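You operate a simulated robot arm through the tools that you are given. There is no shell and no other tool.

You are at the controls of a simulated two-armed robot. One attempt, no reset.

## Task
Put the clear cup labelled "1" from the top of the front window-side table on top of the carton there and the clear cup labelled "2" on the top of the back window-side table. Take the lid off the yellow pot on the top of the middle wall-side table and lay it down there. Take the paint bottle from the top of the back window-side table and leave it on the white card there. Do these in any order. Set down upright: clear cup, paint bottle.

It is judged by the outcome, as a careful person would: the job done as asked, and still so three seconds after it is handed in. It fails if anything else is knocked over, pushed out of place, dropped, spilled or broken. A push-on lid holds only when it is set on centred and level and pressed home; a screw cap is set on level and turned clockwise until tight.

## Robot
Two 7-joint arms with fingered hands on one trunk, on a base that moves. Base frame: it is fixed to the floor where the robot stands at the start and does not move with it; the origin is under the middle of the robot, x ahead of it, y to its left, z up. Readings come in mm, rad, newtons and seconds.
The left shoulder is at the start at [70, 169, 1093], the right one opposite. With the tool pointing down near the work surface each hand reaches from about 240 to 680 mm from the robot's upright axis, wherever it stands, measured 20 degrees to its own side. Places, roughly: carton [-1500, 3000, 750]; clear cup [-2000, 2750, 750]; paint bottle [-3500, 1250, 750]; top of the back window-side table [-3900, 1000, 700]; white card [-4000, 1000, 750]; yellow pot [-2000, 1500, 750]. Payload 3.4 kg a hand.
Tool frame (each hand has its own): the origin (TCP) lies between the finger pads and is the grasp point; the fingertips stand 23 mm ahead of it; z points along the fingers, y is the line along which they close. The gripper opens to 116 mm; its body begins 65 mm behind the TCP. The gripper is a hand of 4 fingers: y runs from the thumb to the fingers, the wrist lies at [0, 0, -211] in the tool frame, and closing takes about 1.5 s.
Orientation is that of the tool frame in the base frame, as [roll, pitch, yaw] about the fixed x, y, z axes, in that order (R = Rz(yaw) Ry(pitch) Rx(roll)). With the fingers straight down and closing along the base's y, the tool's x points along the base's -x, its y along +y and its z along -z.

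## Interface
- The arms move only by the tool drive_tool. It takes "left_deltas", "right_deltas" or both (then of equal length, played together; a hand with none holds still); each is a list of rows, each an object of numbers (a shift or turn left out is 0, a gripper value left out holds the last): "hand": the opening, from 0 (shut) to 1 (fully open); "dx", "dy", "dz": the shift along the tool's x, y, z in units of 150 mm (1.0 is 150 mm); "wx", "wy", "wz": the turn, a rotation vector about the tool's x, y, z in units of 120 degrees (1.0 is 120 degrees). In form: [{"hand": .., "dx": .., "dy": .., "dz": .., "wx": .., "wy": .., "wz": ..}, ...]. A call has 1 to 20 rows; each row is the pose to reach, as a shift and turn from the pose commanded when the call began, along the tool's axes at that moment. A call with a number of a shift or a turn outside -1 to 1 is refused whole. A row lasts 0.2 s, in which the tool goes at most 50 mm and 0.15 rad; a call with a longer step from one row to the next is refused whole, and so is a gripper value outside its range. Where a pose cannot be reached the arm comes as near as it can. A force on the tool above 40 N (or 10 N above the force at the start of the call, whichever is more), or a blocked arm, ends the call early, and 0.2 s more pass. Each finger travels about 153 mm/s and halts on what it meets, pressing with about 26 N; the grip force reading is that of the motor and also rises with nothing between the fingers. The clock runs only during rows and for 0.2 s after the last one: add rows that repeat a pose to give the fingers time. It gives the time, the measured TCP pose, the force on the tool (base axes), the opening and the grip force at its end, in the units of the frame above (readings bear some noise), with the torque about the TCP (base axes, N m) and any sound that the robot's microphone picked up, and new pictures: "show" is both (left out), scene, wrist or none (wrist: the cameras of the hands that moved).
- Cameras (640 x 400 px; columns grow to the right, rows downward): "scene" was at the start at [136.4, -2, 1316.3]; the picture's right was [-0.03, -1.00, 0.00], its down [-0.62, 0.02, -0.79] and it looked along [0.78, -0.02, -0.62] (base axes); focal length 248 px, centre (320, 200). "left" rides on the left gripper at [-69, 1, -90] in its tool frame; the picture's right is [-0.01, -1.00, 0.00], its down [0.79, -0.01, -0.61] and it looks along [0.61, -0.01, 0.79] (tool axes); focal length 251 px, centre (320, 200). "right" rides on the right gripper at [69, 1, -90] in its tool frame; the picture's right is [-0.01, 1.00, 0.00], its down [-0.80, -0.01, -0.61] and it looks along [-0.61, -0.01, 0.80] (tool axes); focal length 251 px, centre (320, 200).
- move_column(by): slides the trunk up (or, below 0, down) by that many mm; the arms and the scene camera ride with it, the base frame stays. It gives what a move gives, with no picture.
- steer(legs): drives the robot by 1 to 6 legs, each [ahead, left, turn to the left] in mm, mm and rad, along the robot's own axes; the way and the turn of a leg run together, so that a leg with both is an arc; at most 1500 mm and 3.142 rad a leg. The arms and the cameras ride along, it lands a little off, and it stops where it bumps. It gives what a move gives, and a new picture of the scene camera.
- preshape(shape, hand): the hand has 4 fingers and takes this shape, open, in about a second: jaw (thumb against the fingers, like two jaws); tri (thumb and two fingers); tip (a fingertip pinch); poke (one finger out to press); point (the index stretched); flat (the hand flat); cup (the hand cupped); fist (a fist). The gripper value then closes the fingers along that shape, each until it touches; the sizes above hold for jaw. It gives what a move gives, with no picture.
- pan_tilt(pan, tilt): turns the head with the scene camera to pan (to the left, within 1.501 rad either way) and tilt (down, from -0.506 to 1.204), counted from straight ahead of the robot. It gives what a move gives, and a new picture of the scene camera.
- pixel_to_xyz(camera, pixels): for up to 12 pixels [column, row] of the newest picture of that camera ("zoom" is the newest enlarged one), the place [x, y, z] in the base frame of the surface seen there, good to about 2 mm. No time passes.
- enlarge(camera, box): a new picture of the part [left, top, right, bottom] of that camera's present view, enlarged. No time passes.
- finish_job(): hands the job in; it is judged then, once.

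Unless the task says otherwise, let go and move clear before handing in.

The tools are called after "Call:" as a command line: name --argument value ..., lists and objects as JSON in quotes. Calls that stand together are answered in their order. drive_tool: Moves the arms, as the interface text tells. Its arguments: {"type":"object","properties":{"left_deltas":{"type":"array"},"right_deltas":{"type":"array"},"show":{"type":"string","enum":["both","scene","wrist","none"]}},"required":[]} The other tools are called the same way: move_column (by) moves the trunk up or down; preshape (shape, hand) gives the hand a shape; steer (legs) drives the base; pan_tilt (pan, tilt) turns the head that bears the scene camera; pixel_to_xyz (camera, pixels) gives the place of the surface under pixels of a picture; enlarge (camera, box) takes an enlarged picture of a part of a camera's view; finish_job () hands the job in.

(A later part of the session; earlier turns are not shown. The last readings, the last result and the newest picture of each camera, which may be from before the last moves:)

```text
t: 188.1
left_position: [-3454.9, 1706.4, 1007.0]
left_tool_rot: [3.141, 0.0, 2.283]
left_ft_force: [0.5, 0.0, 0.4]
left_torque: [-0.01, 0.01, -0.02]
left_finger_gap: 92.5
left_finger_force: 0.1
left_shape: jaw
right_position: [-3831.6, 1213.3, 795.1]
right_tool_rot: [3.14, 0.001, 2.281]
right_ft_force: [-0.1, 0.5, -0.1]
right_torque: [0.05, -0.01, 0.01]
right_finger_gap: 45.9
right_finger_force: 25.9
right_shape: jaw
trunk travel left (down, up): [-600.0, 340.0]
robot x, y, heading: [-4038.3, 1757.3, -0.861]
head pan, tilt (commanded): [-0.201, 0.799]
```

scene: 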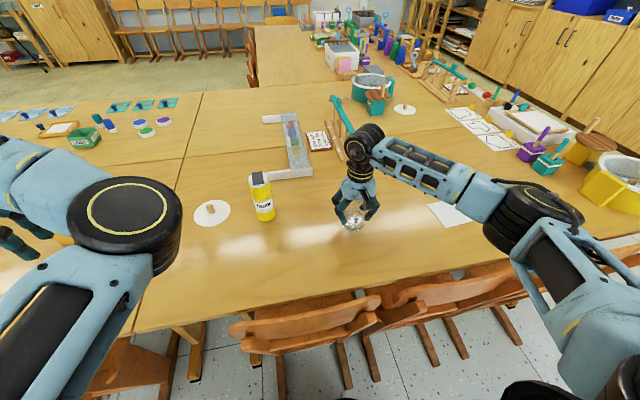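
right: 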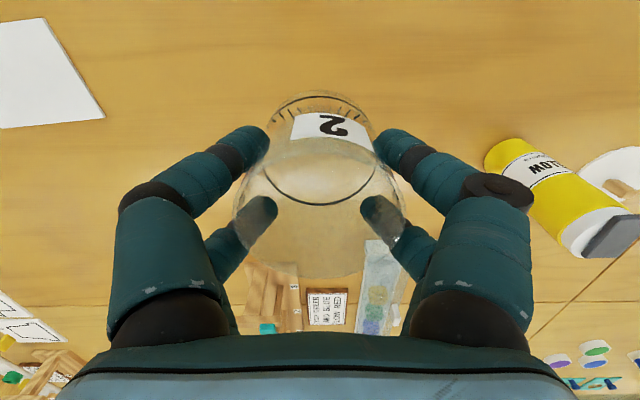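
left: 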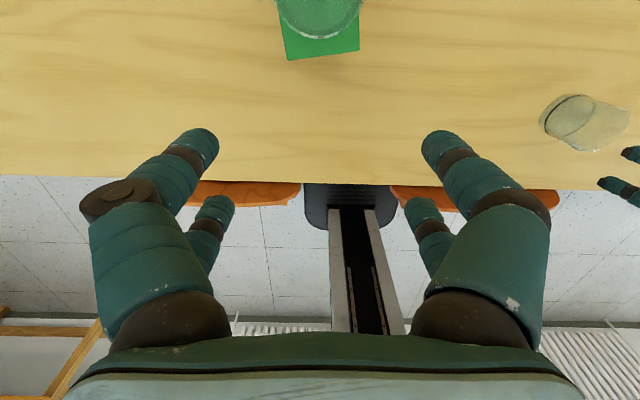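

Call:
drive_tool --right_deltas '[{"dz": 0.007}, {"dz": 0.013}, {"dz": 0.013}]' --show "both"

Call:
enlarge --camera "scene" --box '[300, 150, 420, 250]'

```text
t: 188.9
left_position: [-3456.1, 1706.3, 1008.4]
left_tool_rot: [3.14, -0.001, 2.283]
left_ft_force: [0.6, 0.2, -1.2]
left_torque: [0.01, -0.01, 0.01]
left_finger_gap: 92.6
left_finger_force: 0.0
left_shape: jaw
right_position: [-3832.4, 1214.6, 794.6]
right_tool_rot: [3.14, 0.005, 2.279]
right_ft_force: [1.1, -1.8, 9.9]
right_torque: [0.01, 0.11, 0.01]
right_finger_gap: 46.2
right_finger_force: 25.8
right_shape: jaw
trunk travel left (down, up): [-600.0, 340.0]
robot x, y, heading: [-4046.6, 1759.3, -0.862]
head pan, tilt (commanded): [-0.201, 0.799]
```

scene: 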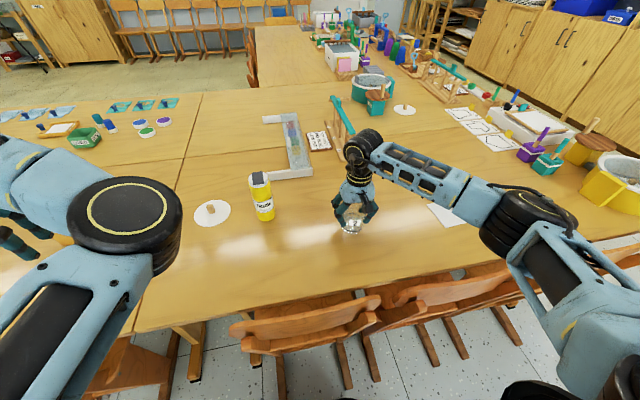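
right: 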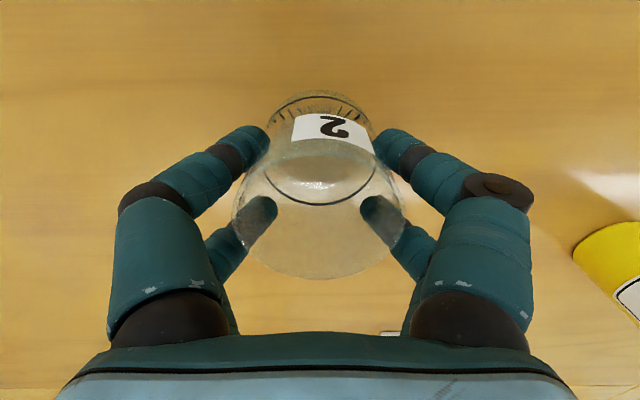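

```text
4.00 times, centred on (360, 200) of scene
```

zoom: 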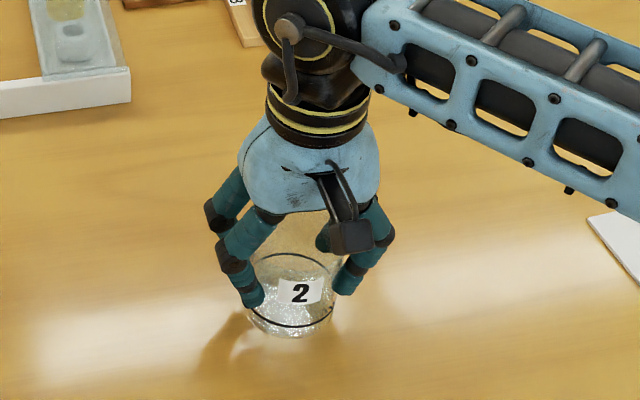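

The 9.9 N force shows cup 2 is on the table, upright. I'll open the fingers slowly, then rise.

Call:
drive_tool --right_deltas '[{"hand": 0.3}, {"hand": 0.4}, {"hand": 0.45}, {"hand": 0.5}, {"hand": 0.6}, {"hand": 0.7}, {"hand": 0.8}, {"hand": 0.8}]' --show "both"

```text
t: 190.7
left_position: [-3456.0, 1707.1, 1009.3]
left_tool_rot: [-3.141, 0.0, 2.283]
left_ft_force: [0.5, -0.2, 0.2]
left_torque: [0.02, 0.0, 0.03]
left_finger_gap: 92.6
left_finger_force: 0.0
left_shape: jaw
right_position: [-3831.0, 1212.9, 792.8]
right_tool_rot: [3.14, 0.002, 2.278]
right_ft_force: [0.1, 0.4, 0.7]
right_torque: [-0.04, 0.01, -0.05]
right_finger_gap: 92.5
right_finger_force: 0.0
right_shape: jaw
trunk travel left (down, up): [-600.0, 340.0]
robot x, y, heading: [-4044.5, 1759.8, -0.859]
head pan, tilt (commanded): [-0.201, 0.799]
```

scene: 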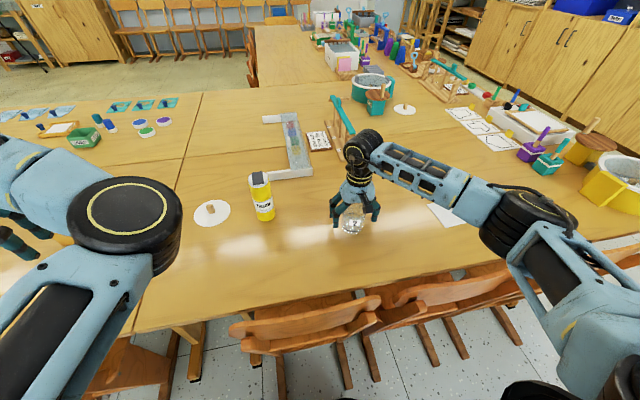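
right: 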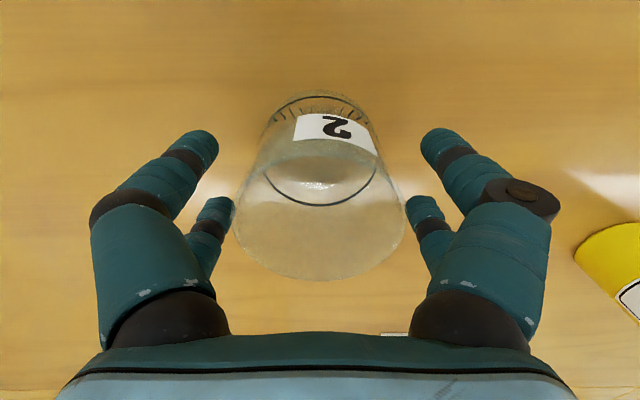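

Cup 2 stands free between the open fingers. I'll raise the hand straight up.

Call:
drive_tool --right_deltas '[{"dz": -0.08}, {"dz": -0.2}, {"dz": -0.35}, {"dz": -0.55}, {"dz": -0.78}, {"dz": -1.0}]' --show "both"

Call:
enlarge --camera "scene" --box '[300, 150, 420, 250]'

```text
t: 192.1
left_position: [-3455.8, 1707.8, 1007.4]
left_tool_rot: [-3.14, 0.0, 2.284]
left_ft_force: [-0.1, -0.2, 0.1]
left_torque: [0.02, -0.01, 0.03]
left_finger_gap: 92.5
left_finger_force: 0.1
left_shape: jaw
right_position: [-3834.8, 1214.1, 944.9]
right_tool_rot: [3.14, 0.001, 2.279]
right_ft_force: [0.5, 0.0, -0.2]
right_torque: [-0.02, 0.0, -0.02]
right_finger_gap: 92.8
right_finger_force: 0.0
right_shape: jaw
trunk travel left (down, up): [-600.0, 340.0]
robot x, y, heading: [-4040.0, 1758.9, -0.855]
head pan, tilt (commanded): [-0.201, 0.799]
```

scene: 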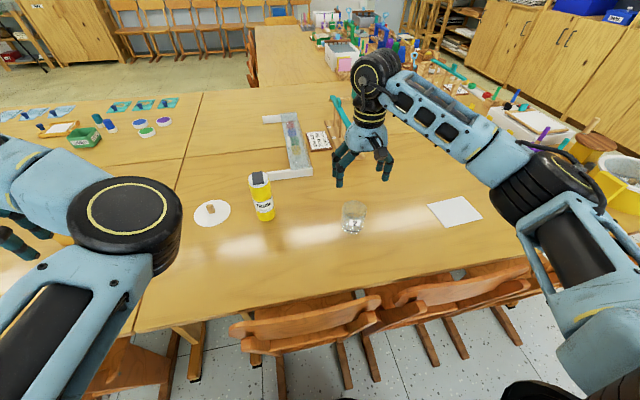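
right: 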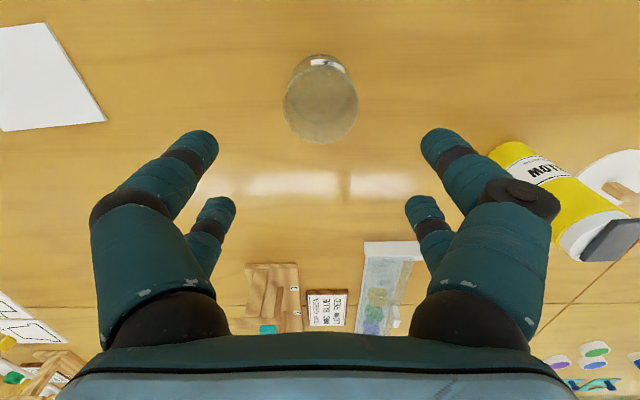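

```text
4.00 times, centred on (360, 200) of scene
```

zoom: 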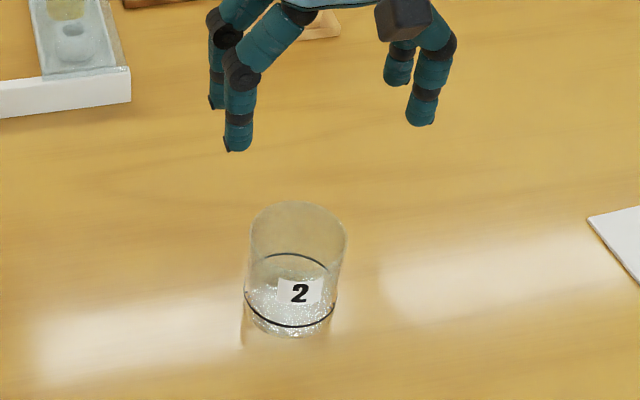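

Cup 2 stands upright on the back table at (352,218). I'll raise the hand further and slide left 210 mm so the right hand faces the bottle.

Call:
drive_tool --right_deltas '[{"dz": -0.15}, {"dz": -0.3}, {"dz": -0.4}, {"dx": 0.15, "dz": -0.45}, {"dx": 0.3, "dz": -0.45}]' --show "none"

Call:
steer --legs '[[0, 215, 0], [12, 0, 0]]'

Call:
pan_tilt --pan -0.15 --tilt 0.8

```text
t: 193.3
left_position: [-3455.5, 1705.6, 1008.1]
left_tool_rot: [-3.141, 0.0, 2.283]
left_ft_force: [0.1, -0.7, -0.1]
left_torque: [-0.01, 0.01, -0.03]
left_finger_gap: 92.5
left_finger_force: 0.1
left_shape: jaw
right_position: [-3864.6, 1247.9, 1009.0]
right_tool_rot: [3.141, 0.003, 2.28]
right_ft_force: [-0.5, -0.4, -0.2]
right_torque: [0.0, -0.04, -0.01]
right_finger_gap: 92.3
right_finger_force: 0.1
right_shape: jaw
trunk travel left (down, up): [-600.0, 340.0]
robot x, y, heading: [-4046.7, 1755.4, -0.862]
head pan, tilt (commanded): [-0.201, 0.799]
```

```text
t: 194.2
left_position: [-3425.1, 1730.8, 1006.6]
left_tool_rot: [-3.137, -0.001, 2.281]
left_ft_force: [-0.1, 0.4, 0.2]
left_torque: [-0.03, 0.05, 0.04]
left_finger_gap: 92.6
left_finger_force: 0.0
left_shape: jaw
right_position: [-3834.5, 1272.8, 1010.3]
right_tool_rot: [-3.141, 0.001, 2.276]
right_ft_force: [0.5, 0.5, 0.6]
right_torque: [-0.05, 0.04, 0.01]
right_finger_gap: 92.7
right_finger_force: 0.1
right_shape: jaw
trunk travel left (down, up): [-600.0, 340.0]
robot x, y, heading: [-4016.1, 1778.1, -0.856]
head pan, tilt (commanded): [-0.201, 0.799]
stopped in leg 1: the robot was blocked; the commanded pose is now the measured one
```

scene: 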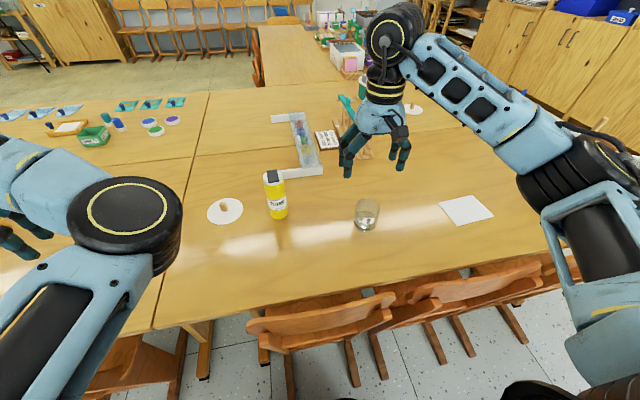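

```text
t: 194.9
left_position: [-3427.0, 1731.7, 1007.2]
left_tool_rot: [-3.14, 0.0, 2.279]
left_ft_force: [-0.7, -0.3, 0.3]
left_torque: [0.0, -0.02, 0.03]
left_finger_gap: 92.7
left_finger_force: 0.0
left_shape: jaw
right_position: [-3835.4, 1271.4, 1009.5]
right_tool_rot: [-3.141, 0.002, 2.276]
right_ft_force: [-0.1, 0.1, 0.2]
right_torque: [0.01, -0.02, -0.02]
right_finger_gap: 92.6
right_finger_force: 0.1
right_shape: jaw
trunk travel left (down, up): [-600.0, 340.0]
robot x, y, heading: [-4011.6, 1780.7, -0.861]
head pan, tilt (commanded): [-0.15, 0.799]
```

scene: 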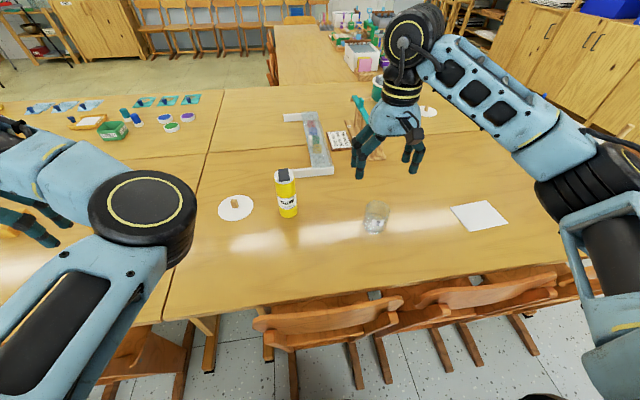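

The base was blocked after about 38 mm, though no forces show on the hands. I'll look left and down to see what is in the way.

Call:
pan_tilt --pan 0.9 --tilt 0.9

Call:
drive_tool --left_deltas '[{"dx": 0.0}]' --show "wrist"

```text
t: 196.2
left_position: [-3427.3, 1728.5, 1007.5]
left_tool_rot: [-3.14, 0.0, 2.282]
left_ft_force: [1.0, -0.4, -0.2]
left_torque: [0.02, 0.01, 0.0]
left_finger_gap: 92.6
left_finger_force: 0.1
left_shape: jaw
right_position: [-3836.0, 1270.5, 1010.2]
right_tool_rot: [3.14, 0.002, 2.275]
right_ft_force: [-0.7, -0.1, -0.1]
right_torque: [0.01, -0.01, 0.02]
right_finger_gap: 92.7
right_finger_force: 0.0
right_shape: jaw
trunk travel left (down, up): [-600.0, 340.0]
robot x, y, heading: [-4013.4, 1783.6, -0.861]
head pan, tilt (commanded): [0.901, 0.901]
```

scene: 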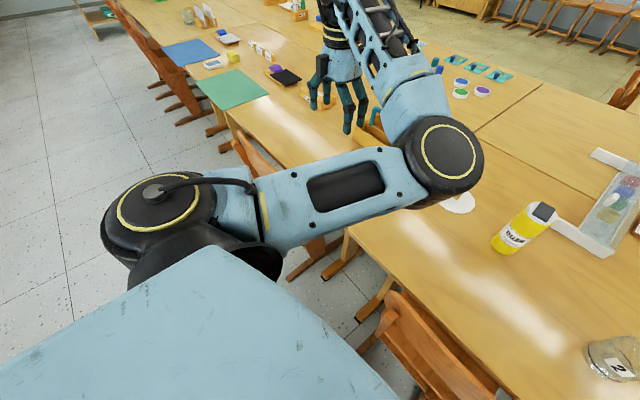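

```text
t: 196.6
left_position: [-3427.0, 1729.6, 1007.6]
left_tool_rot: [-3.14, 0.0, 2.281]
left_ft_force: [0.2, 0.2, -0.4]
left_torque: [0.0, 0.01, 0.01]
left_finger_gap: 92.6
left_finger_force: 0.0
left_shape: jaw
right_position: [-3834.8, 1270.3, 1009.7]
right_tool_rot: [3.139, 0.002, 2.275]
right_ft_force: [-0.2, 0.3, 0.2]
right_torque: [0.03, 0.0, -0.02]
right_finger_gap: 92.5
right_finger_force: 0.2
right_shape: jaw
trunk travel left (down, up): [-600.0, 340.0]
robot x, y, heading: [-4013.9, 1779.1, -0.857]
head pan, tilt (commanded): [0.901, 0.901]
```

left: 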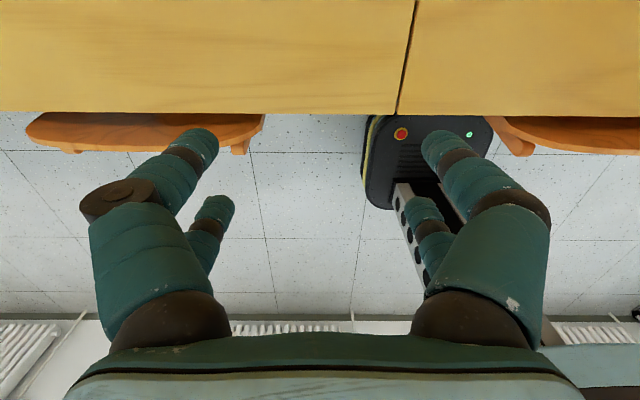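

I see the left fingers at (345,110) close to something teal and orange near (375,120). I'll zoom in to check whether the left hand touches the basket.

Call:
enlarge --camera "scene" --box '[280, 40, 440, 140]'

Call:
pixel_to_xyz --camera "zoom" --pixels '[[380, 300], [360, 320], [270, 350], [190, 255], [330, 270], [100, 220]]'

Call:
pixel_to_xyz --camera "left" --pixels '[[365, 150], [362, 120], [390, 125], [480, 125], [500, 140], [240, 150], [380, 200], [520, 130], [430, 118]]'

```text
4.00 times, centred on (360, 90) of scene
```

zoom: 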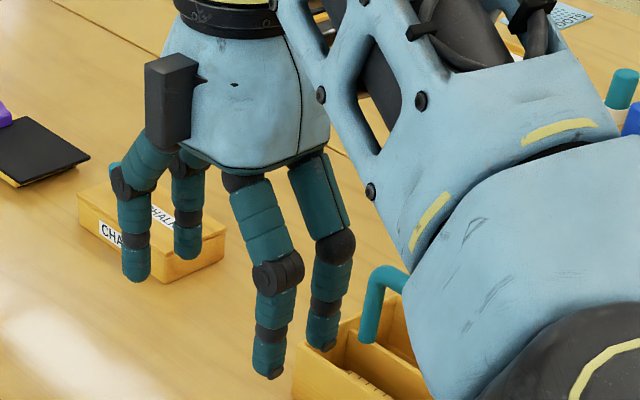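

```text
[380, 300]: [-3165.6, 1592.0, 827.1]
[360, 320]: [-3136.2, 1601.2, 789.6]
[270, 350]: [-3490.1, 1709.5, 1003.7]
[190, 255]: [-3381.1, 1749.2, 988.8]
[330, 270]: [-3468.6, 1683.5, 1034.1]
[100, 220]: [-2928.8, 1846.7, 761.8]
```

```text
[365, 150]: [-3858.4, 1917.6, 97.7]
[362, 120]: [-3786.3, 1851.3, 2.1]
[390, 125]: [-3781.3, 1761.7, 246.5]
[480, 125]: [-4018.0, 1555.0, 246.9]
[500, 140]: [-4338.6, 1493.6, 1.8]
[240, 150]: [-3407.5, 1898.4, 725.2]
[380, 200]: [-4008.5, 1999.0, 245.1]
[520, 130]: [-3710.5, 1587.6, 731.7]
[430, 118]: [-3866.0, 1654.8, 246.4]
```

The left hand is well clear of everything. I'll back up 40 mm in case the base touched a chair foot, then try sliding left again.

Call:
steer --legs '[[-60, 0, 0]]'

Call:
steer --legs '[[0, 180, 0]]'

Call:
pan_tilt --pan -0.15 --tilt 0.9

```text
t: 197.5
left_position: [-3466.0, 1776.0, 1007.6]
left_tool_rot: [3.141, 0.0, 2.28]
left_ft_force: [-0.1, -0.1, -0.7]
left_torque: [0.0, -0.01, -0.01]
left_finger_gap: 92.6
left_finger_force: 0.0
left_shape: jaw
right_position: [-3873.7, 1316.5, 1010.1]
right_tool_rot: [3.139, 0.002, 2.277]
right_ft_force: [-0.5, 0.1, 0.2]
right_torque: [-0.01, -0.02, 0.02]
right_finger_gap: 92.4
right_finger_force: 0.1
right_shape: jaw
trunk travel left (down, up): [-600.0, 340.0]
robot x, y, heading: [-4057.6, 1826.4, -0.862]
head pan, tilt (commanded): [0.901, 0.901]
```

scene: 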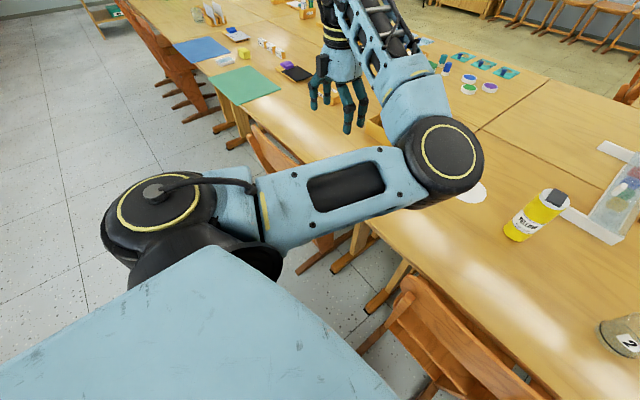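

```text
t: 199.0
left_position: [-3331.9, 1890.7, 1008.1]
left_tool_rot: [3.141, 0.0, 2.28]
left_ft_force: [-0.5, 0.6, -0.5]
left_torque: [0.0, 0.0, 0.0]
left_finger_gap: 92.4
left_finger_force: 0.2
left_shape: jaw
right_position: [-3739.5, 1432.8, 1009.0]
right_tool_rot: [3.139, 0.003, 2.278]
right_ft_force: [0.4, -0.4, -0.2]
right_torque: [0.01, -0.03, 0.01]
right_finger_gap: 92.6
right_finger_force: 0.0
right_shape: jaw
trunk travel left (down, up): [-600.0, 340.0]
robot x, y, heading: [-3915.9, 1944.0, -0.862]
head pan, tilt (commanded): [0.901, 0.901]
```

scene: 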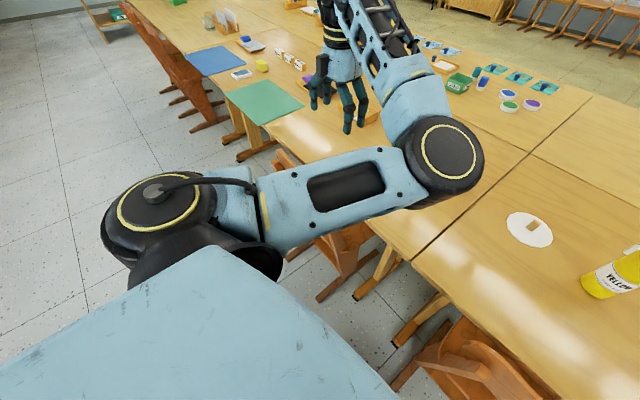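

```text
t: 200.3
left_position: [-3332.7, 1891.0, 1007.9]
left_tool_rot: [3.14, -0.002, 2.281]
left_ft_force: [1.0, 1.0, -0.9]
left_torque: [-0.03, 0.05, -0.04]
left_finger_gap: 92.6
left_finger_force: 0.0
left_shape: jaw
right_position: [-3739.9, 1431.5, 1008.4]
right_tool_rot: [3.14, 0.002, 2.278]
right_ft_force: [1.1, 0.1, 0.1]
right_torque: [0.01, 0.01, -0.01]
right_finger_gap: 92.7
right_finger_force: 0.0
right_shape: jaw
trunk travel left (down, up): [-600.0, 340.0]
robot x, y, heading: [-3917.1, 1941.5, -0.86]
head pan, tilt (commanded): [-0.15, 0.901]
```

scene: 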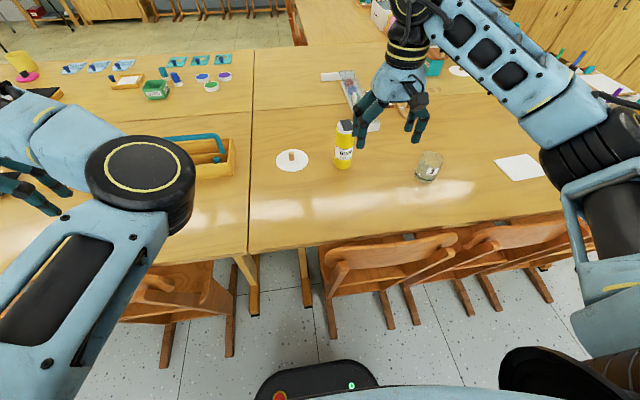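

Backing up freed the base, so it probably touched a chair's foot. I'll check whether any chair moved by re-measuring their feet.

Call:
pixel_to_xyz --camera "scene" --pixels '[[331, 336], [391, 328], [417, 327], [471, 314], [500, 309], [549, 300], [229, 355], [165, 366], [255, 312], [306, 305]]'

Call:
enlarge --camera "scene" --box '[300, 210, 580, 385]'

```text
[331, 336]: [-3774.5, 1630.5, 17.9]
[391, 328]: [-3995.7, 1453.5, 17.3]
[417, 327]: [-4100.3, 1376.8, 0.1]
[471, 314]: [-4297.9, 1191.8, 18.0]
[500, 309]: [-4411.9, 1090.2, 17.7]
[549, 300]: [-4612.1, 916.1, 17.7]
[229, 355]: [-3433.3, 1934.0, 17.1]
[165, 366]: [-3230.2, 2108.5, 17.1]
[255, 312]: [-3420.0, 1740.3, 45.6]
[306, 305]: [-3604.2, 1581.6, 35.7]
```

```text
2.29 times, centred on (440, 298) of scene
```

zoom: 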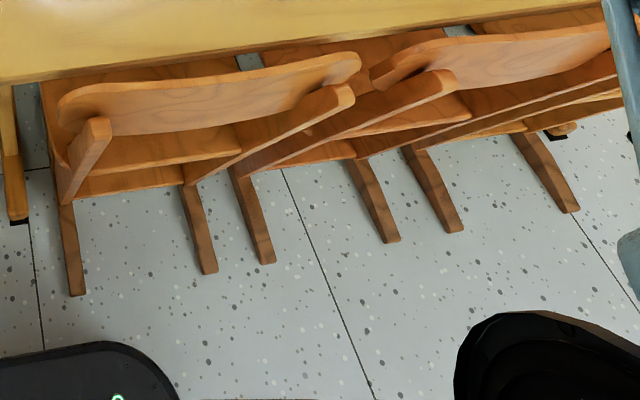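

The chairs have not moved, but the base needs about 285 mm clearance from their feet. I'll adjust slightly to bring the bottle to about 200 mm right of centre, staying clear of the chairs.

Call:
steer --legs '[[0, 35, 0], [30, 0, 0]]'

Call:
pan_tilt --pan -0.25 --tilt 0.75

Call:
enlarge --camera "scene" --box '[280, 110, 440, 210]'

```text
t: 201.6
left_position: [-3288.6, 1892.1, 1009.4]
left_tool_rot: [3.141, 0.002, 2.282]
left_ft_force: [0.0, -0.3, -0.1]
left_torque: [0.04, -0.01, 0.01]
left_finger_gap: 92.2
left_finger_force: 0.0
left_shape: jaw
right_position: [-3697.8, 1433.5, 1010.7]
right_tool_rot: [3.138, 0.004, 2.275]
right_ft_force: [-0.7, 1.4, 0.3]
right_torque: [0.01, -0.04, -0.02]
right_finger_gap: 92.6
right_finger_force: 0.1
right_shape: jaw
trunk travel left (down, up): [-600.0, 340.0]
robot x, y, heading: [-3875.8, 1941.3, -0.867]
head pan, tilt (commanded): [-0.15, 0.901]
```

scene: 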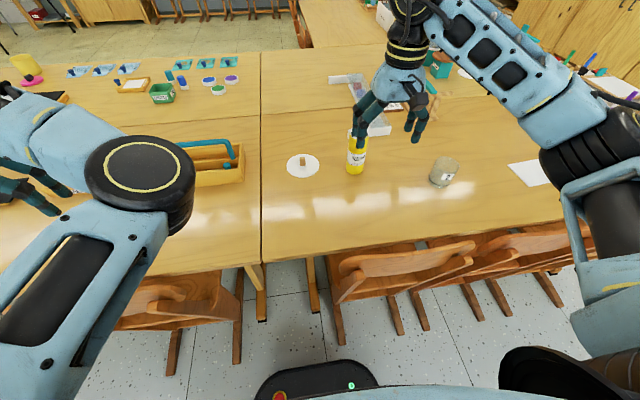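

```text
t: 202.3
left_position: [-3285.4, 1890.4, 1008.6]
left_tool_rot: [-3.141, -0.002, 2.281]
left_ft_force: [0.2, 0.3, -0.3]
left_torque: [0.03, 0.0, -0.01]
left_finger_gap: 92.9
left_finger_force: 0.1
left_shape: jaw
right_position: [-3692.8, 1431.6, 1009.1]
right_tool_rot: [3.139, 0.0, 2.274]
right_ft_force: [0.2, -0.7, -0.2]
right_torque: [0.0, 0.02, 0.03]
right_finger_gap: 92.5
right_finger_force: 0.1
right_shape: jaw
trunk travel left (down, up): [-600.0, 340.0]
robot x, y, heading: [-3877.1, 1943.9, -0.858]
head pan, tilt (commanded): [-0.25, 0.75]
```

scene: 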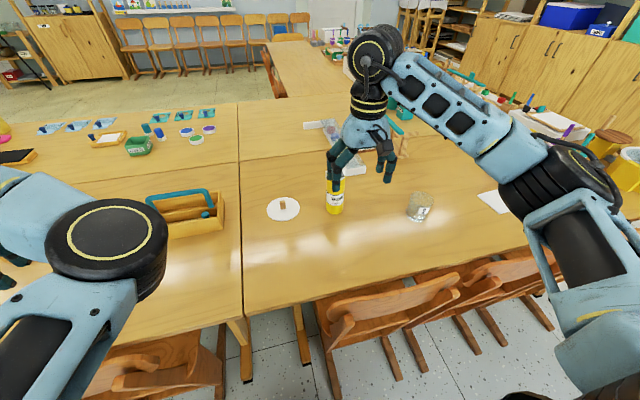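

```text
4.00 times, centred on (360, 160) of scene
```

zoom: 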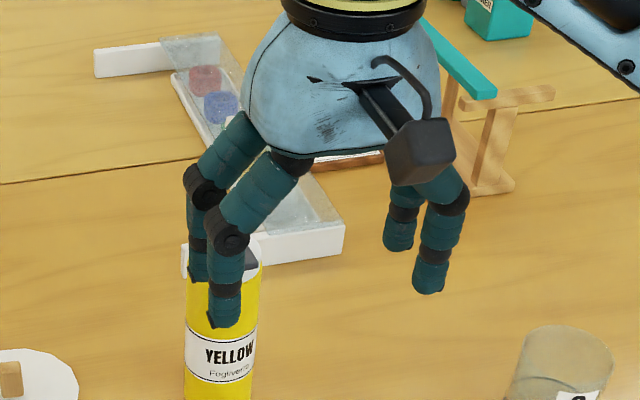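

The bottle is at f≈669 mm, r≈202 mm from my axis, slightly beyond vertical reach. I'll open the right hand, tilt it 30° forward, and move over the bottle at a safe height.

Call:
drive_tool --right_deltas '[{"hand": 1.0, "dx": -0.12, "dy": -0.005, "dz": 0.04, "wy": -0.031}, {"hand": 1.0, "dx": -0.24, "dy": -0.01, "dz": 0.08, "wy": -0.062}, {"hand": 1.0, "dx": -0.36, "dy": -0.015, "dz": 0.12, "wy": -0.094}, {"hand": 1.0, "dx": -0.48, "dy": -0.02, "dz": 0.16, "wy": -0.125}, {"hand": 1.0, "dx": -0.6, "dy": -0.025, "dz": 0.2, "wy": -0.156}, {"hand": 1.0, "dx": -0.72, "dy": -0.03, "dz": 0.24, "wy": -0.187}, {"hand": 1.0, "dx": -0.84, "dy": -0.035, "dz": 0.28, "wy": -0.219}, {"hand": 1.0, "dx": -0.96, "dy": -0.037, "dz": 0.3, "wy": -0.25}, {"hand": 1.0, "dx": -1.0, "dy": -0.037, "dz": 0.3, "wy": -0.25}]' --show "both"

```text
t: 204.3
left_position: [-3286.4, 1892.0, 1007.4]
left_tool_rot: [-3.141, 0.0, 2.281]
left_ft_force: [-0.7, -0.1, 0.1]
left_torque: [0.01, 0.02, -0.04]
left_finger_gap: 92.6
left_finger_force: 0.0
left_shape: jaw
right_position: [-3600.2, 1314.5, 964.8]
right_tool_rot: [3.14, 0.525, 2.275]
right_ft_force: [0.3, -0.3, 0.2]
right_torque: [0.02, -0.02, 0.01]
right_finger_gap: 116.2
right_finger_force: 0.1
right_shape: jaw
trunk travel left (down, up): [-600.0, 340.0]
robot x, y, heading: [-3871.3, 1944.8, -0.86]
head pan, tilt (commanded): [-0.25, 0.75]
```

scene: 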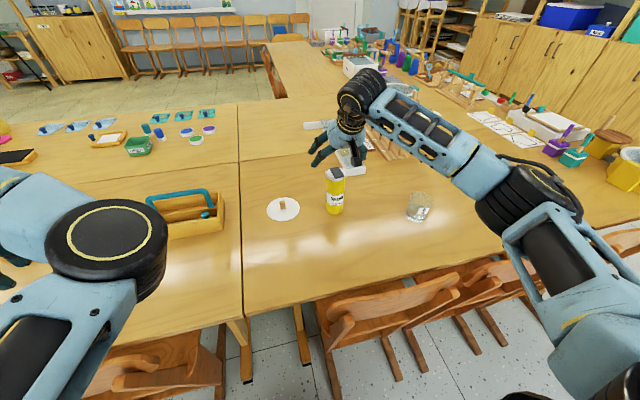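
right: 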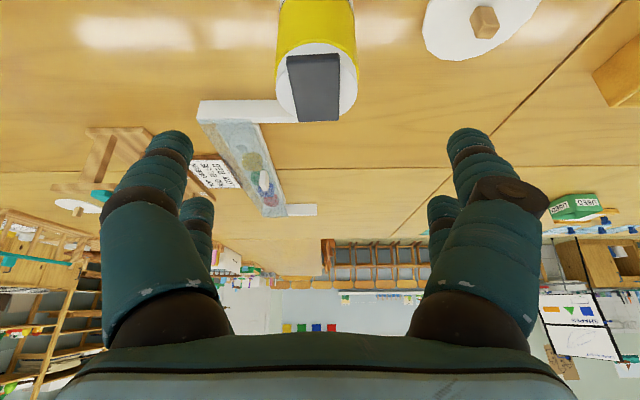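

The bottle top is centred laterally at (317,85) in the wrist view. I'll re-measure the bottle from the scene camera before descending.

Call:
enlarge --camera "scene" --box '[290, 150, 390, 225]'

Call:
pixel_to_xyz --camera "zoom" --pixels '[[285, 110], [260, 180], [310, 180], [285, 180], [285, 210], [262, 280], [315, 280], [288, 300], [290, 335]]'

Call:
pixel_to_xyz --camera "right" --pixels '[[315, 60], [285, 80], [352, 80], [316, 100], [316, 20], [285, 20], [350, 20]]'

```text
5.33 times, centred on (340, 188) of scene
```

zoom: 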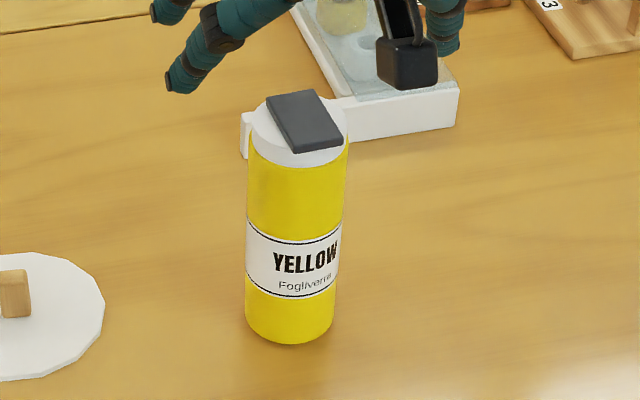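

```text
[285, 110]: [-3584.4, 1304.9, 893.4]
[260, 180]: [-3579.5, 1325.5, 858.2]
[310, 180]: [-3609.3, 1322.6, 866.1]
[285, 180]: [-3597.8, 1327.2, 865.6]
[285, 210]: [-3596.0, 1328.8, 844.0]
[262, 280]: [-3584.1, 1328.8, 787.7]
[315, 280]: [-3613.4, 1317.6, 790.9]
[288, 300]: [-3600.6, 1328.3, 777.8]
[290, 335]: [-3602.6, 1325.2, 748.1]
```

```text
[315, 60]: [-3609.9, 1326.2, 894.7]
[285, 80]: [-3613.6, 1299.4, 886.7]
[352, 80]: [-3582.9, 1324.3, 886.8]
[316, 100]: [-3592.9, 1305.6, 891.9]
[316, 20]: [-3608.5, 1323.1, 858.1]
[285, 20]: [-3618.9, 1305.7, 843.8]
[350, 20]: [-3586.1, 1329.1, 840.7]
```

The bottle axis fits at (-3593.5,1304.5) with a 25 mm radius. I'll descend vertically around it to z≈850 with the hand fully open.

Call:
drive_tool --right_deltas '[{"dx": 0.0, "dy": -0.005, "dz": 0.03}, {"dx": 0.07, "dy": -0.01, "dz": 0.16}, {"dx": 0.14, "dy": -0.01, "dz": 0.3}, {"dx": 0.21, "dy": -0.01, "dz": 0.43}, {"dx": 0.28, "dy": -0.01, "dz": 0.56}, {"dx": 0.349, "dy": -0.01, "dz": 0.684}, {"dx": 0.349, "dy": -0.01, "dz": 0.684}]' --show "both"

Call:
enlarge --camera "scene" --box '[290, 130, 410, 220]'

```text
t: 205.9
left_position: [-3286.1, 1891.7, 1010.1]
left_tool_rot: [3.141, 0.002, 2.281]
left_ft_force: [-0.7, 0.2, 0.1]
left_torque: [-0.01, 0.0, 0.0]
left_finger_gap: 92.9
left_finger_force: 0.1
left_shape: jaw
right_position: [-3598.6, 1308.5, 849.0]
right_tool_rot: [3.138, 0.524, 2.275]
right_ft_force: [0.2, -0.2, 0.5]
right_torque: [0.0, -0.03, 0.02]
right_finger_gap: 115.9
right_finger_force: 0.2
right_shape: jaw
trunk travel left (down, up): [-600.0, 340.0]
robot x, y, heading: [-3872.6, 1943.8, -0.865]
head pan, tilt (commanded): [-0.25, 0.75]
```

scene: 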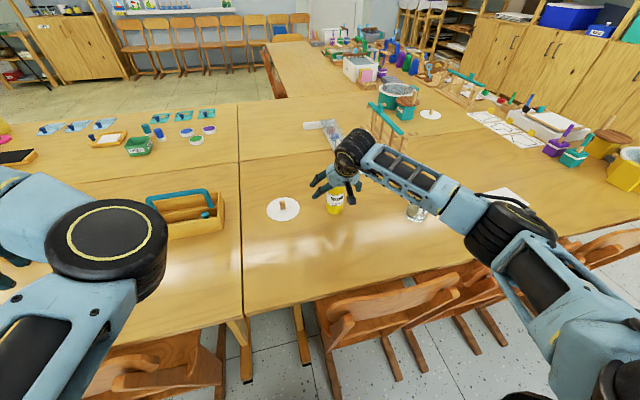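
right: 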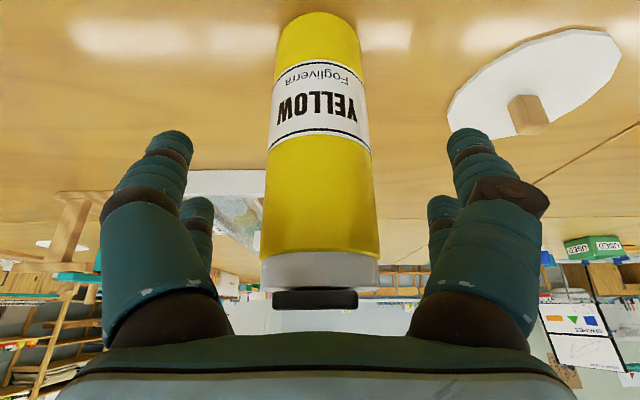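

```text
4.44 times, centred on (350, 175) of scene
```

zoom: 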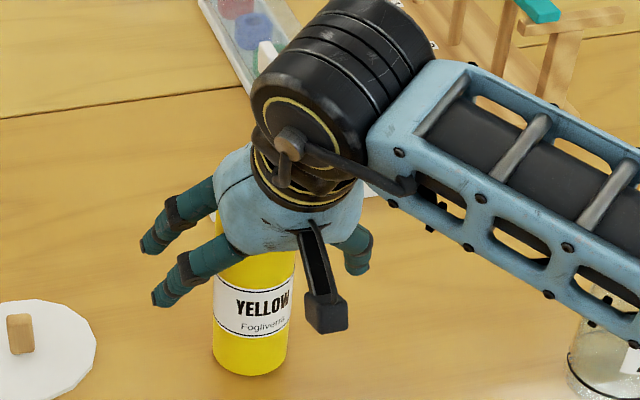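

The bottle stands centred between the fingers at (318,170) with no contact. I'll close the hand gradually.

Call:
drive_tool --right_deltas '[{"hand": 0.8}, {"hand": 0.65}, {"hand": 0.5}, {"hand": 0.4}, {"hand": 0.3}, {"hand": 0.2}, {"hand": 0.1}, {"hand": 0.1}, {"hand": 0.1}]' --show "both"

```text
t: 207.9
left_position: [-3286.8, 1891.9, 1009.0]
left_tool_rot: [-3.14, 0.0, 2.282]
left_ft_force: [0.3, 1.1, 0.2]
left_torque: [0.0, 0.02, -0.03]
left_finger_gap: 92.4
left_finger_force: 0.0
left_shape: jaw
right_position: [-3599.2, 1308.3, 848.2]
right_tool_rot: [3.14, 0.524, 2.275]
right_ft_force: [-1.0, 1.3, -0.1]
right_torque: [0.16, 0.19, -0.01]
right_finger_gap: 36.6
right_finger_force: 26.1
right_shape: jaw
trunk travel left (down, up): [-600.0, 340.0]
robot x, y, heading: [-3877.0, 1938.8, -0.86]
head pan, tilt (commanded): [-0.25, 0.75]
```

scene: 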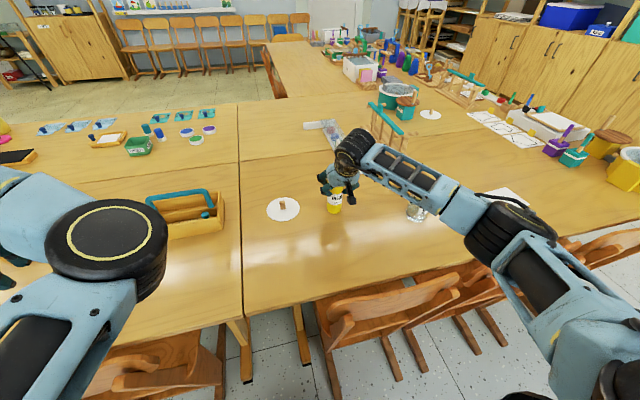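
right: 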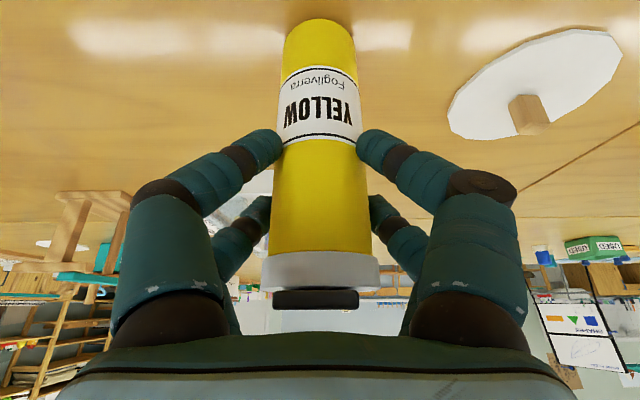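

The bottle is gripped with a 37 mm gap at the finger chords and 26 N. I'll lift it slowly.

Call:
drive_tool --right_deltas '[{"dx": -0.02, "dz": -0.035}, {"dx": -0.05, "dz": -0.087}, {"dx": -0.1, "dz": -0.173}, {"dx": -0.16, "dz": -0.277}, {"dx": -0.24, "dz": -0.416}, {"dx": -0.32, "dz": -0.554}, {"dx": -0.4, "dz": -0.693}]' --show "both"

Call:
enlarge --camera "scene" --box '[290, 100, 410, 220]'

```text
t: 209.5
left_position: [-3286.4, 1891.9, 1008.9]
left_tool_rot: [-3.141, 0.001, 2.282]
left_ft_force: [-0.2, 0.2, -0.7]
left_torque: [0.02, 0.01, -0.01]
left_finger_gap: 92.6
left_finger_force: 0.1
left_shape: jaw
right_position: [-3598.6, 1308.3, 970.1]
right_tool_rot: [3.139, 0.523, 2.275]
right_ft_force: [0.0, -0.3, -3.7]
right_torque: [-0.02, 0.05, 0.03]
right_finger_gap: 35.8
right_finger_force: 26.6
right_shape: jaw
trunk travel left (down, up): [-600.0, 340.0]
robot x, y, heading: [-3876.3, 1941.0, -0.857]
head pan, tilt (commanded): [-0.25, 0.75]
```

scene: 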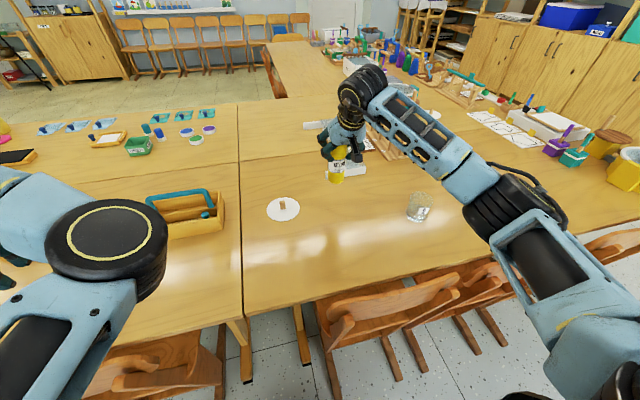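
right: 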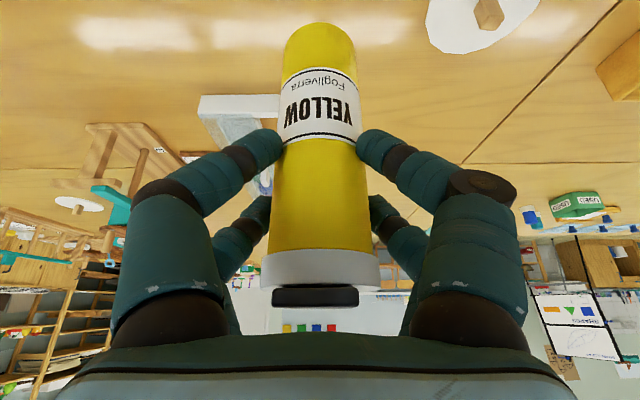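

```text
3.33 times, centred on (350, 160) of scene
```

zoom: 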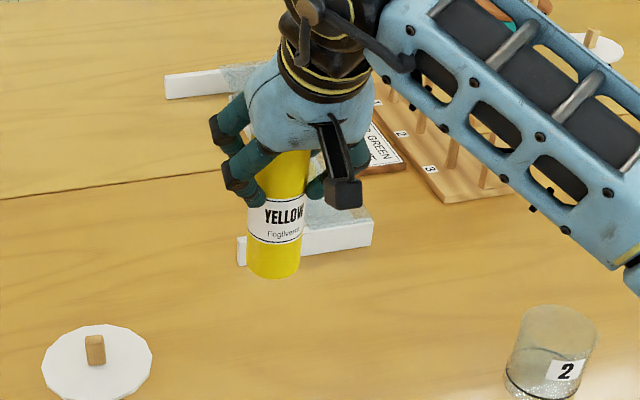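

The bottle is up and upright, weighing about 3.7 N, with nothing disturbed. I'll raise it 50 mm more and draw it 100 mm back towards me.

Call:
drive_tool --right_deltas '[{"dx": -0.04, "dz": -0.07}, {"dx": -0.1, "dz": -0.173}, {"dx": -0.167, "dz": -0.289}, {"dx": -0.05, "dz": -0.356}, {"dx": 0.065, "dz": -0.423}, {"dx": 0.18, "dz": -0.49}, {"dx": 0.295, "dz": -0.556}, {"dx": 0.41, "dz": -0.622}, {"dx": 0.41, "dz": -0.622}]' --show "both"

```text
t: 211.5
left_position: [-3284.9, 1892.4, 1007.6]
left_tool_rot: [-3.141, -0.002, 2.28]
left_ft_force: [-0.5, 0.7, -0.4]
left_torque: [0.0, 0.0, 0.01]
left_finger_gap: 92.7
left_finger_force: 0.1
left_shape: jaw
right_position: [-3663.5, 1385.4, 1019.5]
right_tool_rot: [3.139, 0.523, 2.276]
right_ft_force: [-0.1, 0.1, -3.3]
right_torque: [0.03, 0.02, -0.02]
right_finger_gap: 36.0
right_finger_force: 26.4
right_shape: jaw
trunk travel left (down, up): [-600.0, 340.0]
robot x, y, heading: [-3875.1, 1943.0, -0.857]
head pan, tilt (commanded): [-0.25, 0.75]
```

scene: 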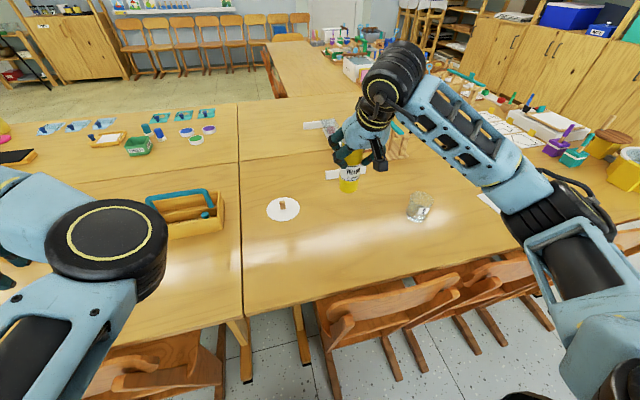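
right: 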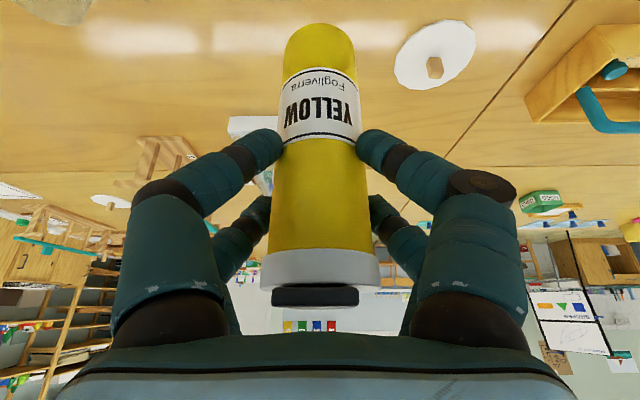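

The arm came back smoothly with the bottle upright. I'll back the base off 40 mm and slide right about 560 mm towards the card.

Call:
steer --legs '[[-40, 0, 0], [0, -560, 0]]'

Call:
pan_tilt --pan -0.25 --tilt 0.8

```text
t: 215.2
left_position: [-3738.3, 1555.1, 1008.1]
left_tool_rot: [3.141, 0.0, 2.279]
left_ft_force: [0.4, 0.2, 0.6]
left_torque: [0.0, -0.05, 0.0]
left_finger_gap: 93.0
left_finger_force: 0.0
left_shape: jaw
right_position: [-4116.9, 1050.1, 1019.1]
right_tool_rot: [-3.142, 0.526, 2.274]
right_ft_force: [0.4, 0.5, -3.3]
right_torque: [0.04, 0.0, 0.03]
right_finger_gap: 36.0
right_finger_force: 26.2
right_shape: jaw
trunk travel left (down, up): [-600.0, 340.0]
robot x, y, heading: [-4324.8, 1606.9, -0.865]
head pan, tilt (commanded): [-0.25, 0.75]
```

scene: 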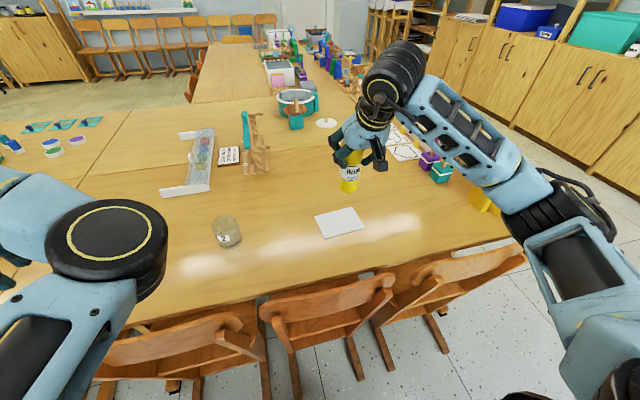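

```text
t: 215.8
left_position: [-3737.4, 1554.4, 1007.6]
left_tool_rot: [3.14, 0.001, 2.28]
left_ft_force: [-0.3, 0.4, 0.3]
left_torque: [-0.01, -0.01, 0.02]
left_finger_gap: 92.2
left_finger_force: 0.0
left_shape: jaw
right_position: [-4116.6, 1049.9, 1019.6]
right_tool_rot: [3.139, 0.524, 2.275]
right_ft_force: [0.6, 0.3, -3.7]
right_torque: [0.01, 0.02, 0.01]
right_finger_gap: 35.9
right_finger_force: 26.7
right_shape: jaw
trunk travel left (down, up): [-600.0, 340.0]
robot x, y, heading: [-4327.0, 1606.6, -0.858]
head pan, tilt (commanded): [-0.25, 0.799]
```

scene: 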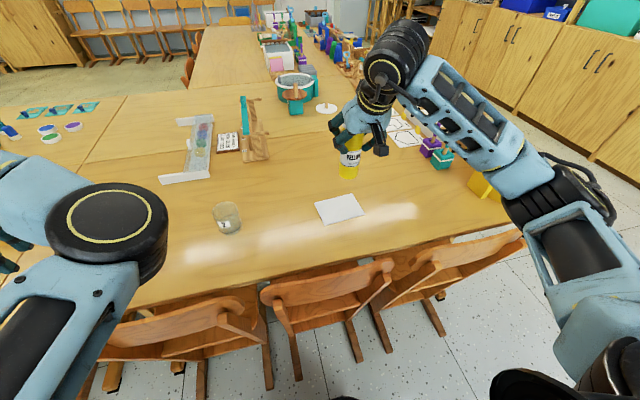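

The bottle is now near the card at (338,208). I'll measure the card again and the bottle in hand from here.

Call:
enlarge --camera "scene" --box '[280, 110, 420, 240]'

Call:
pixel_to_xyz --camera "scene" --pixels '[[316, 202], [351, 195], [363, 213], [325, 223], [339, 208], [350, 160], [344, 172], [354, 172], [348, 178]]'

```text
3.08 times, centred on (350, 175) of scene
```

zoom: 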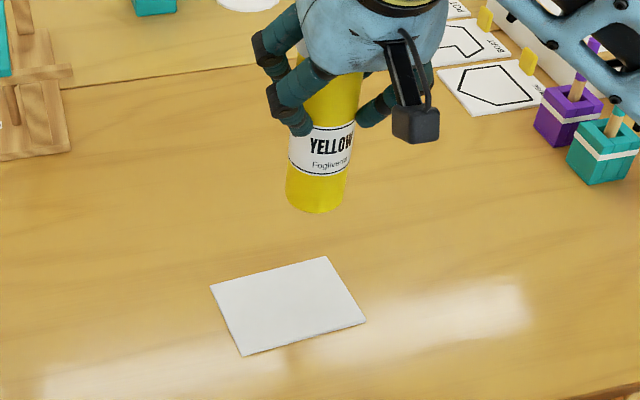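

```text
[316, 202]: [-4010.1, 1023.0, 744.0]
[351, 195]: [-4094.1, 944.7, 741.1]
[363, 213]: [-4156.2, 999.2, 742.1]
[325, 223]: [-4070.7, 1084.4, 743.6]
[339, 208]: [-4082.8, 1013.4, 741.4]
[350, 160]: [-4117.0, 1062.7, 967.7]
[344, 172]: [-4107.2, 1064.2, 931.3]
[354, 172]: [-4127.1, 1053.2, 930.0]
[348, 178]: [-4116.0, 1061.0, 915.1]
```

The card centre is (-4083,1013,742.5) and the bottle axis is near (-4110.5,1042), about 40 mm short of it. I'll move over the card and lower to about 20 mm above it.

Call:
drive_tool --right_deltas '[{"dx": -0.115, "dy": 0.008, "dz": 0.067}, {"dx": -0.23, "dy": 0.015, "dz": 0.133}, {"dx": -0.15, "dy": 0.015, "dz": 0.272}, {"dx": -0.065, "dy": 0.015, "dz": 0.419}, {"dx": 0.02, "dy": 0.015, "dz": 0.566}, {"dx": 0.105, "dy": 0.015, "dz": 0.713}, {"dx": 0.19, "dy": 0.015, "dz": 0.86}, {"dx": 0.263, "dy": 0.015, "dz": 0.987}, {"dx": 0.263, "dy": 0.015, "dz": 0.987}]' --show "both"

Call:
enlarge --camera "scene" --box '[280, 110, 420, 240]'

```text
t: 217.8
left_position: [-3737.9, 1554.3, 1009.1]
left_tool_rot: [-3.14, -0.001, 2.279]
left_ft_force: [0.4, 0.3, -0.2]
left_torque: [-0.01, 0.01, 0.02]
left_finger_gap: 92.6
left_finger_force: 0.1
left_shape: jaw
right_position: [-4087.6, 1020.0, 871.6]
right_tool_rot: [3.139, 0.524, 2.274]
right_ft_force: [-0.5, 0.1, -4.1]
right_torque: [0.03, 0.05, -0.02]
right_finger_gap: 35.7
right_finger_force: 25.6
right_shape: jaw
trunk travel left (down, up): [-600.0, 340.0]
robot x, y, heading: [-4325.7, 1605.1, -0.864]
head pan, tilt (commanded): [-0.25, 0.799]
```

scene: 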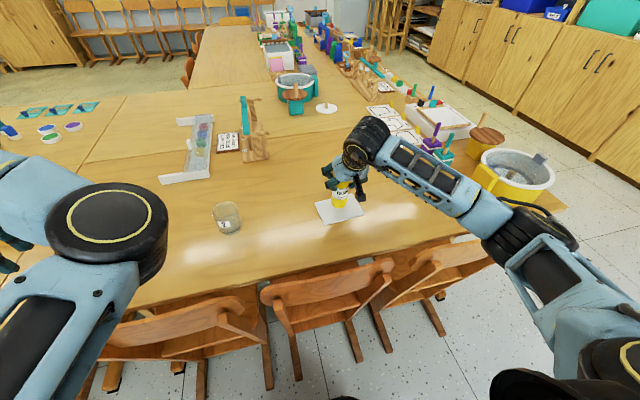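
right: 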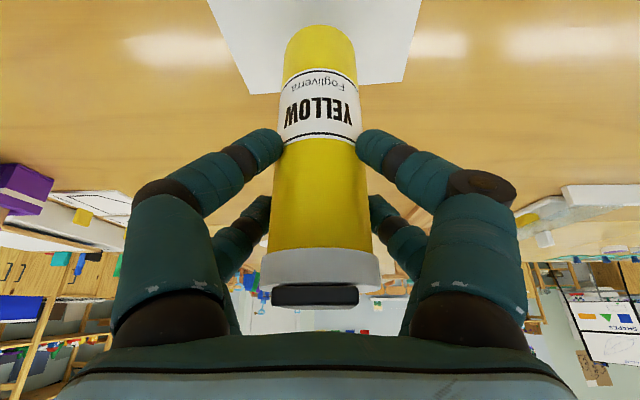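

```text
3.08 times, centred on (350, 175) of scene
```

zoom: 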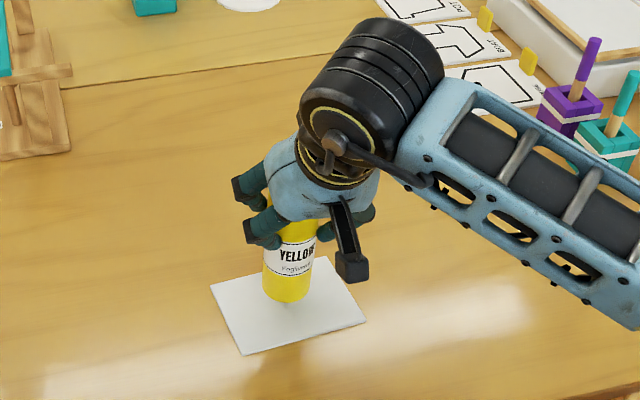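

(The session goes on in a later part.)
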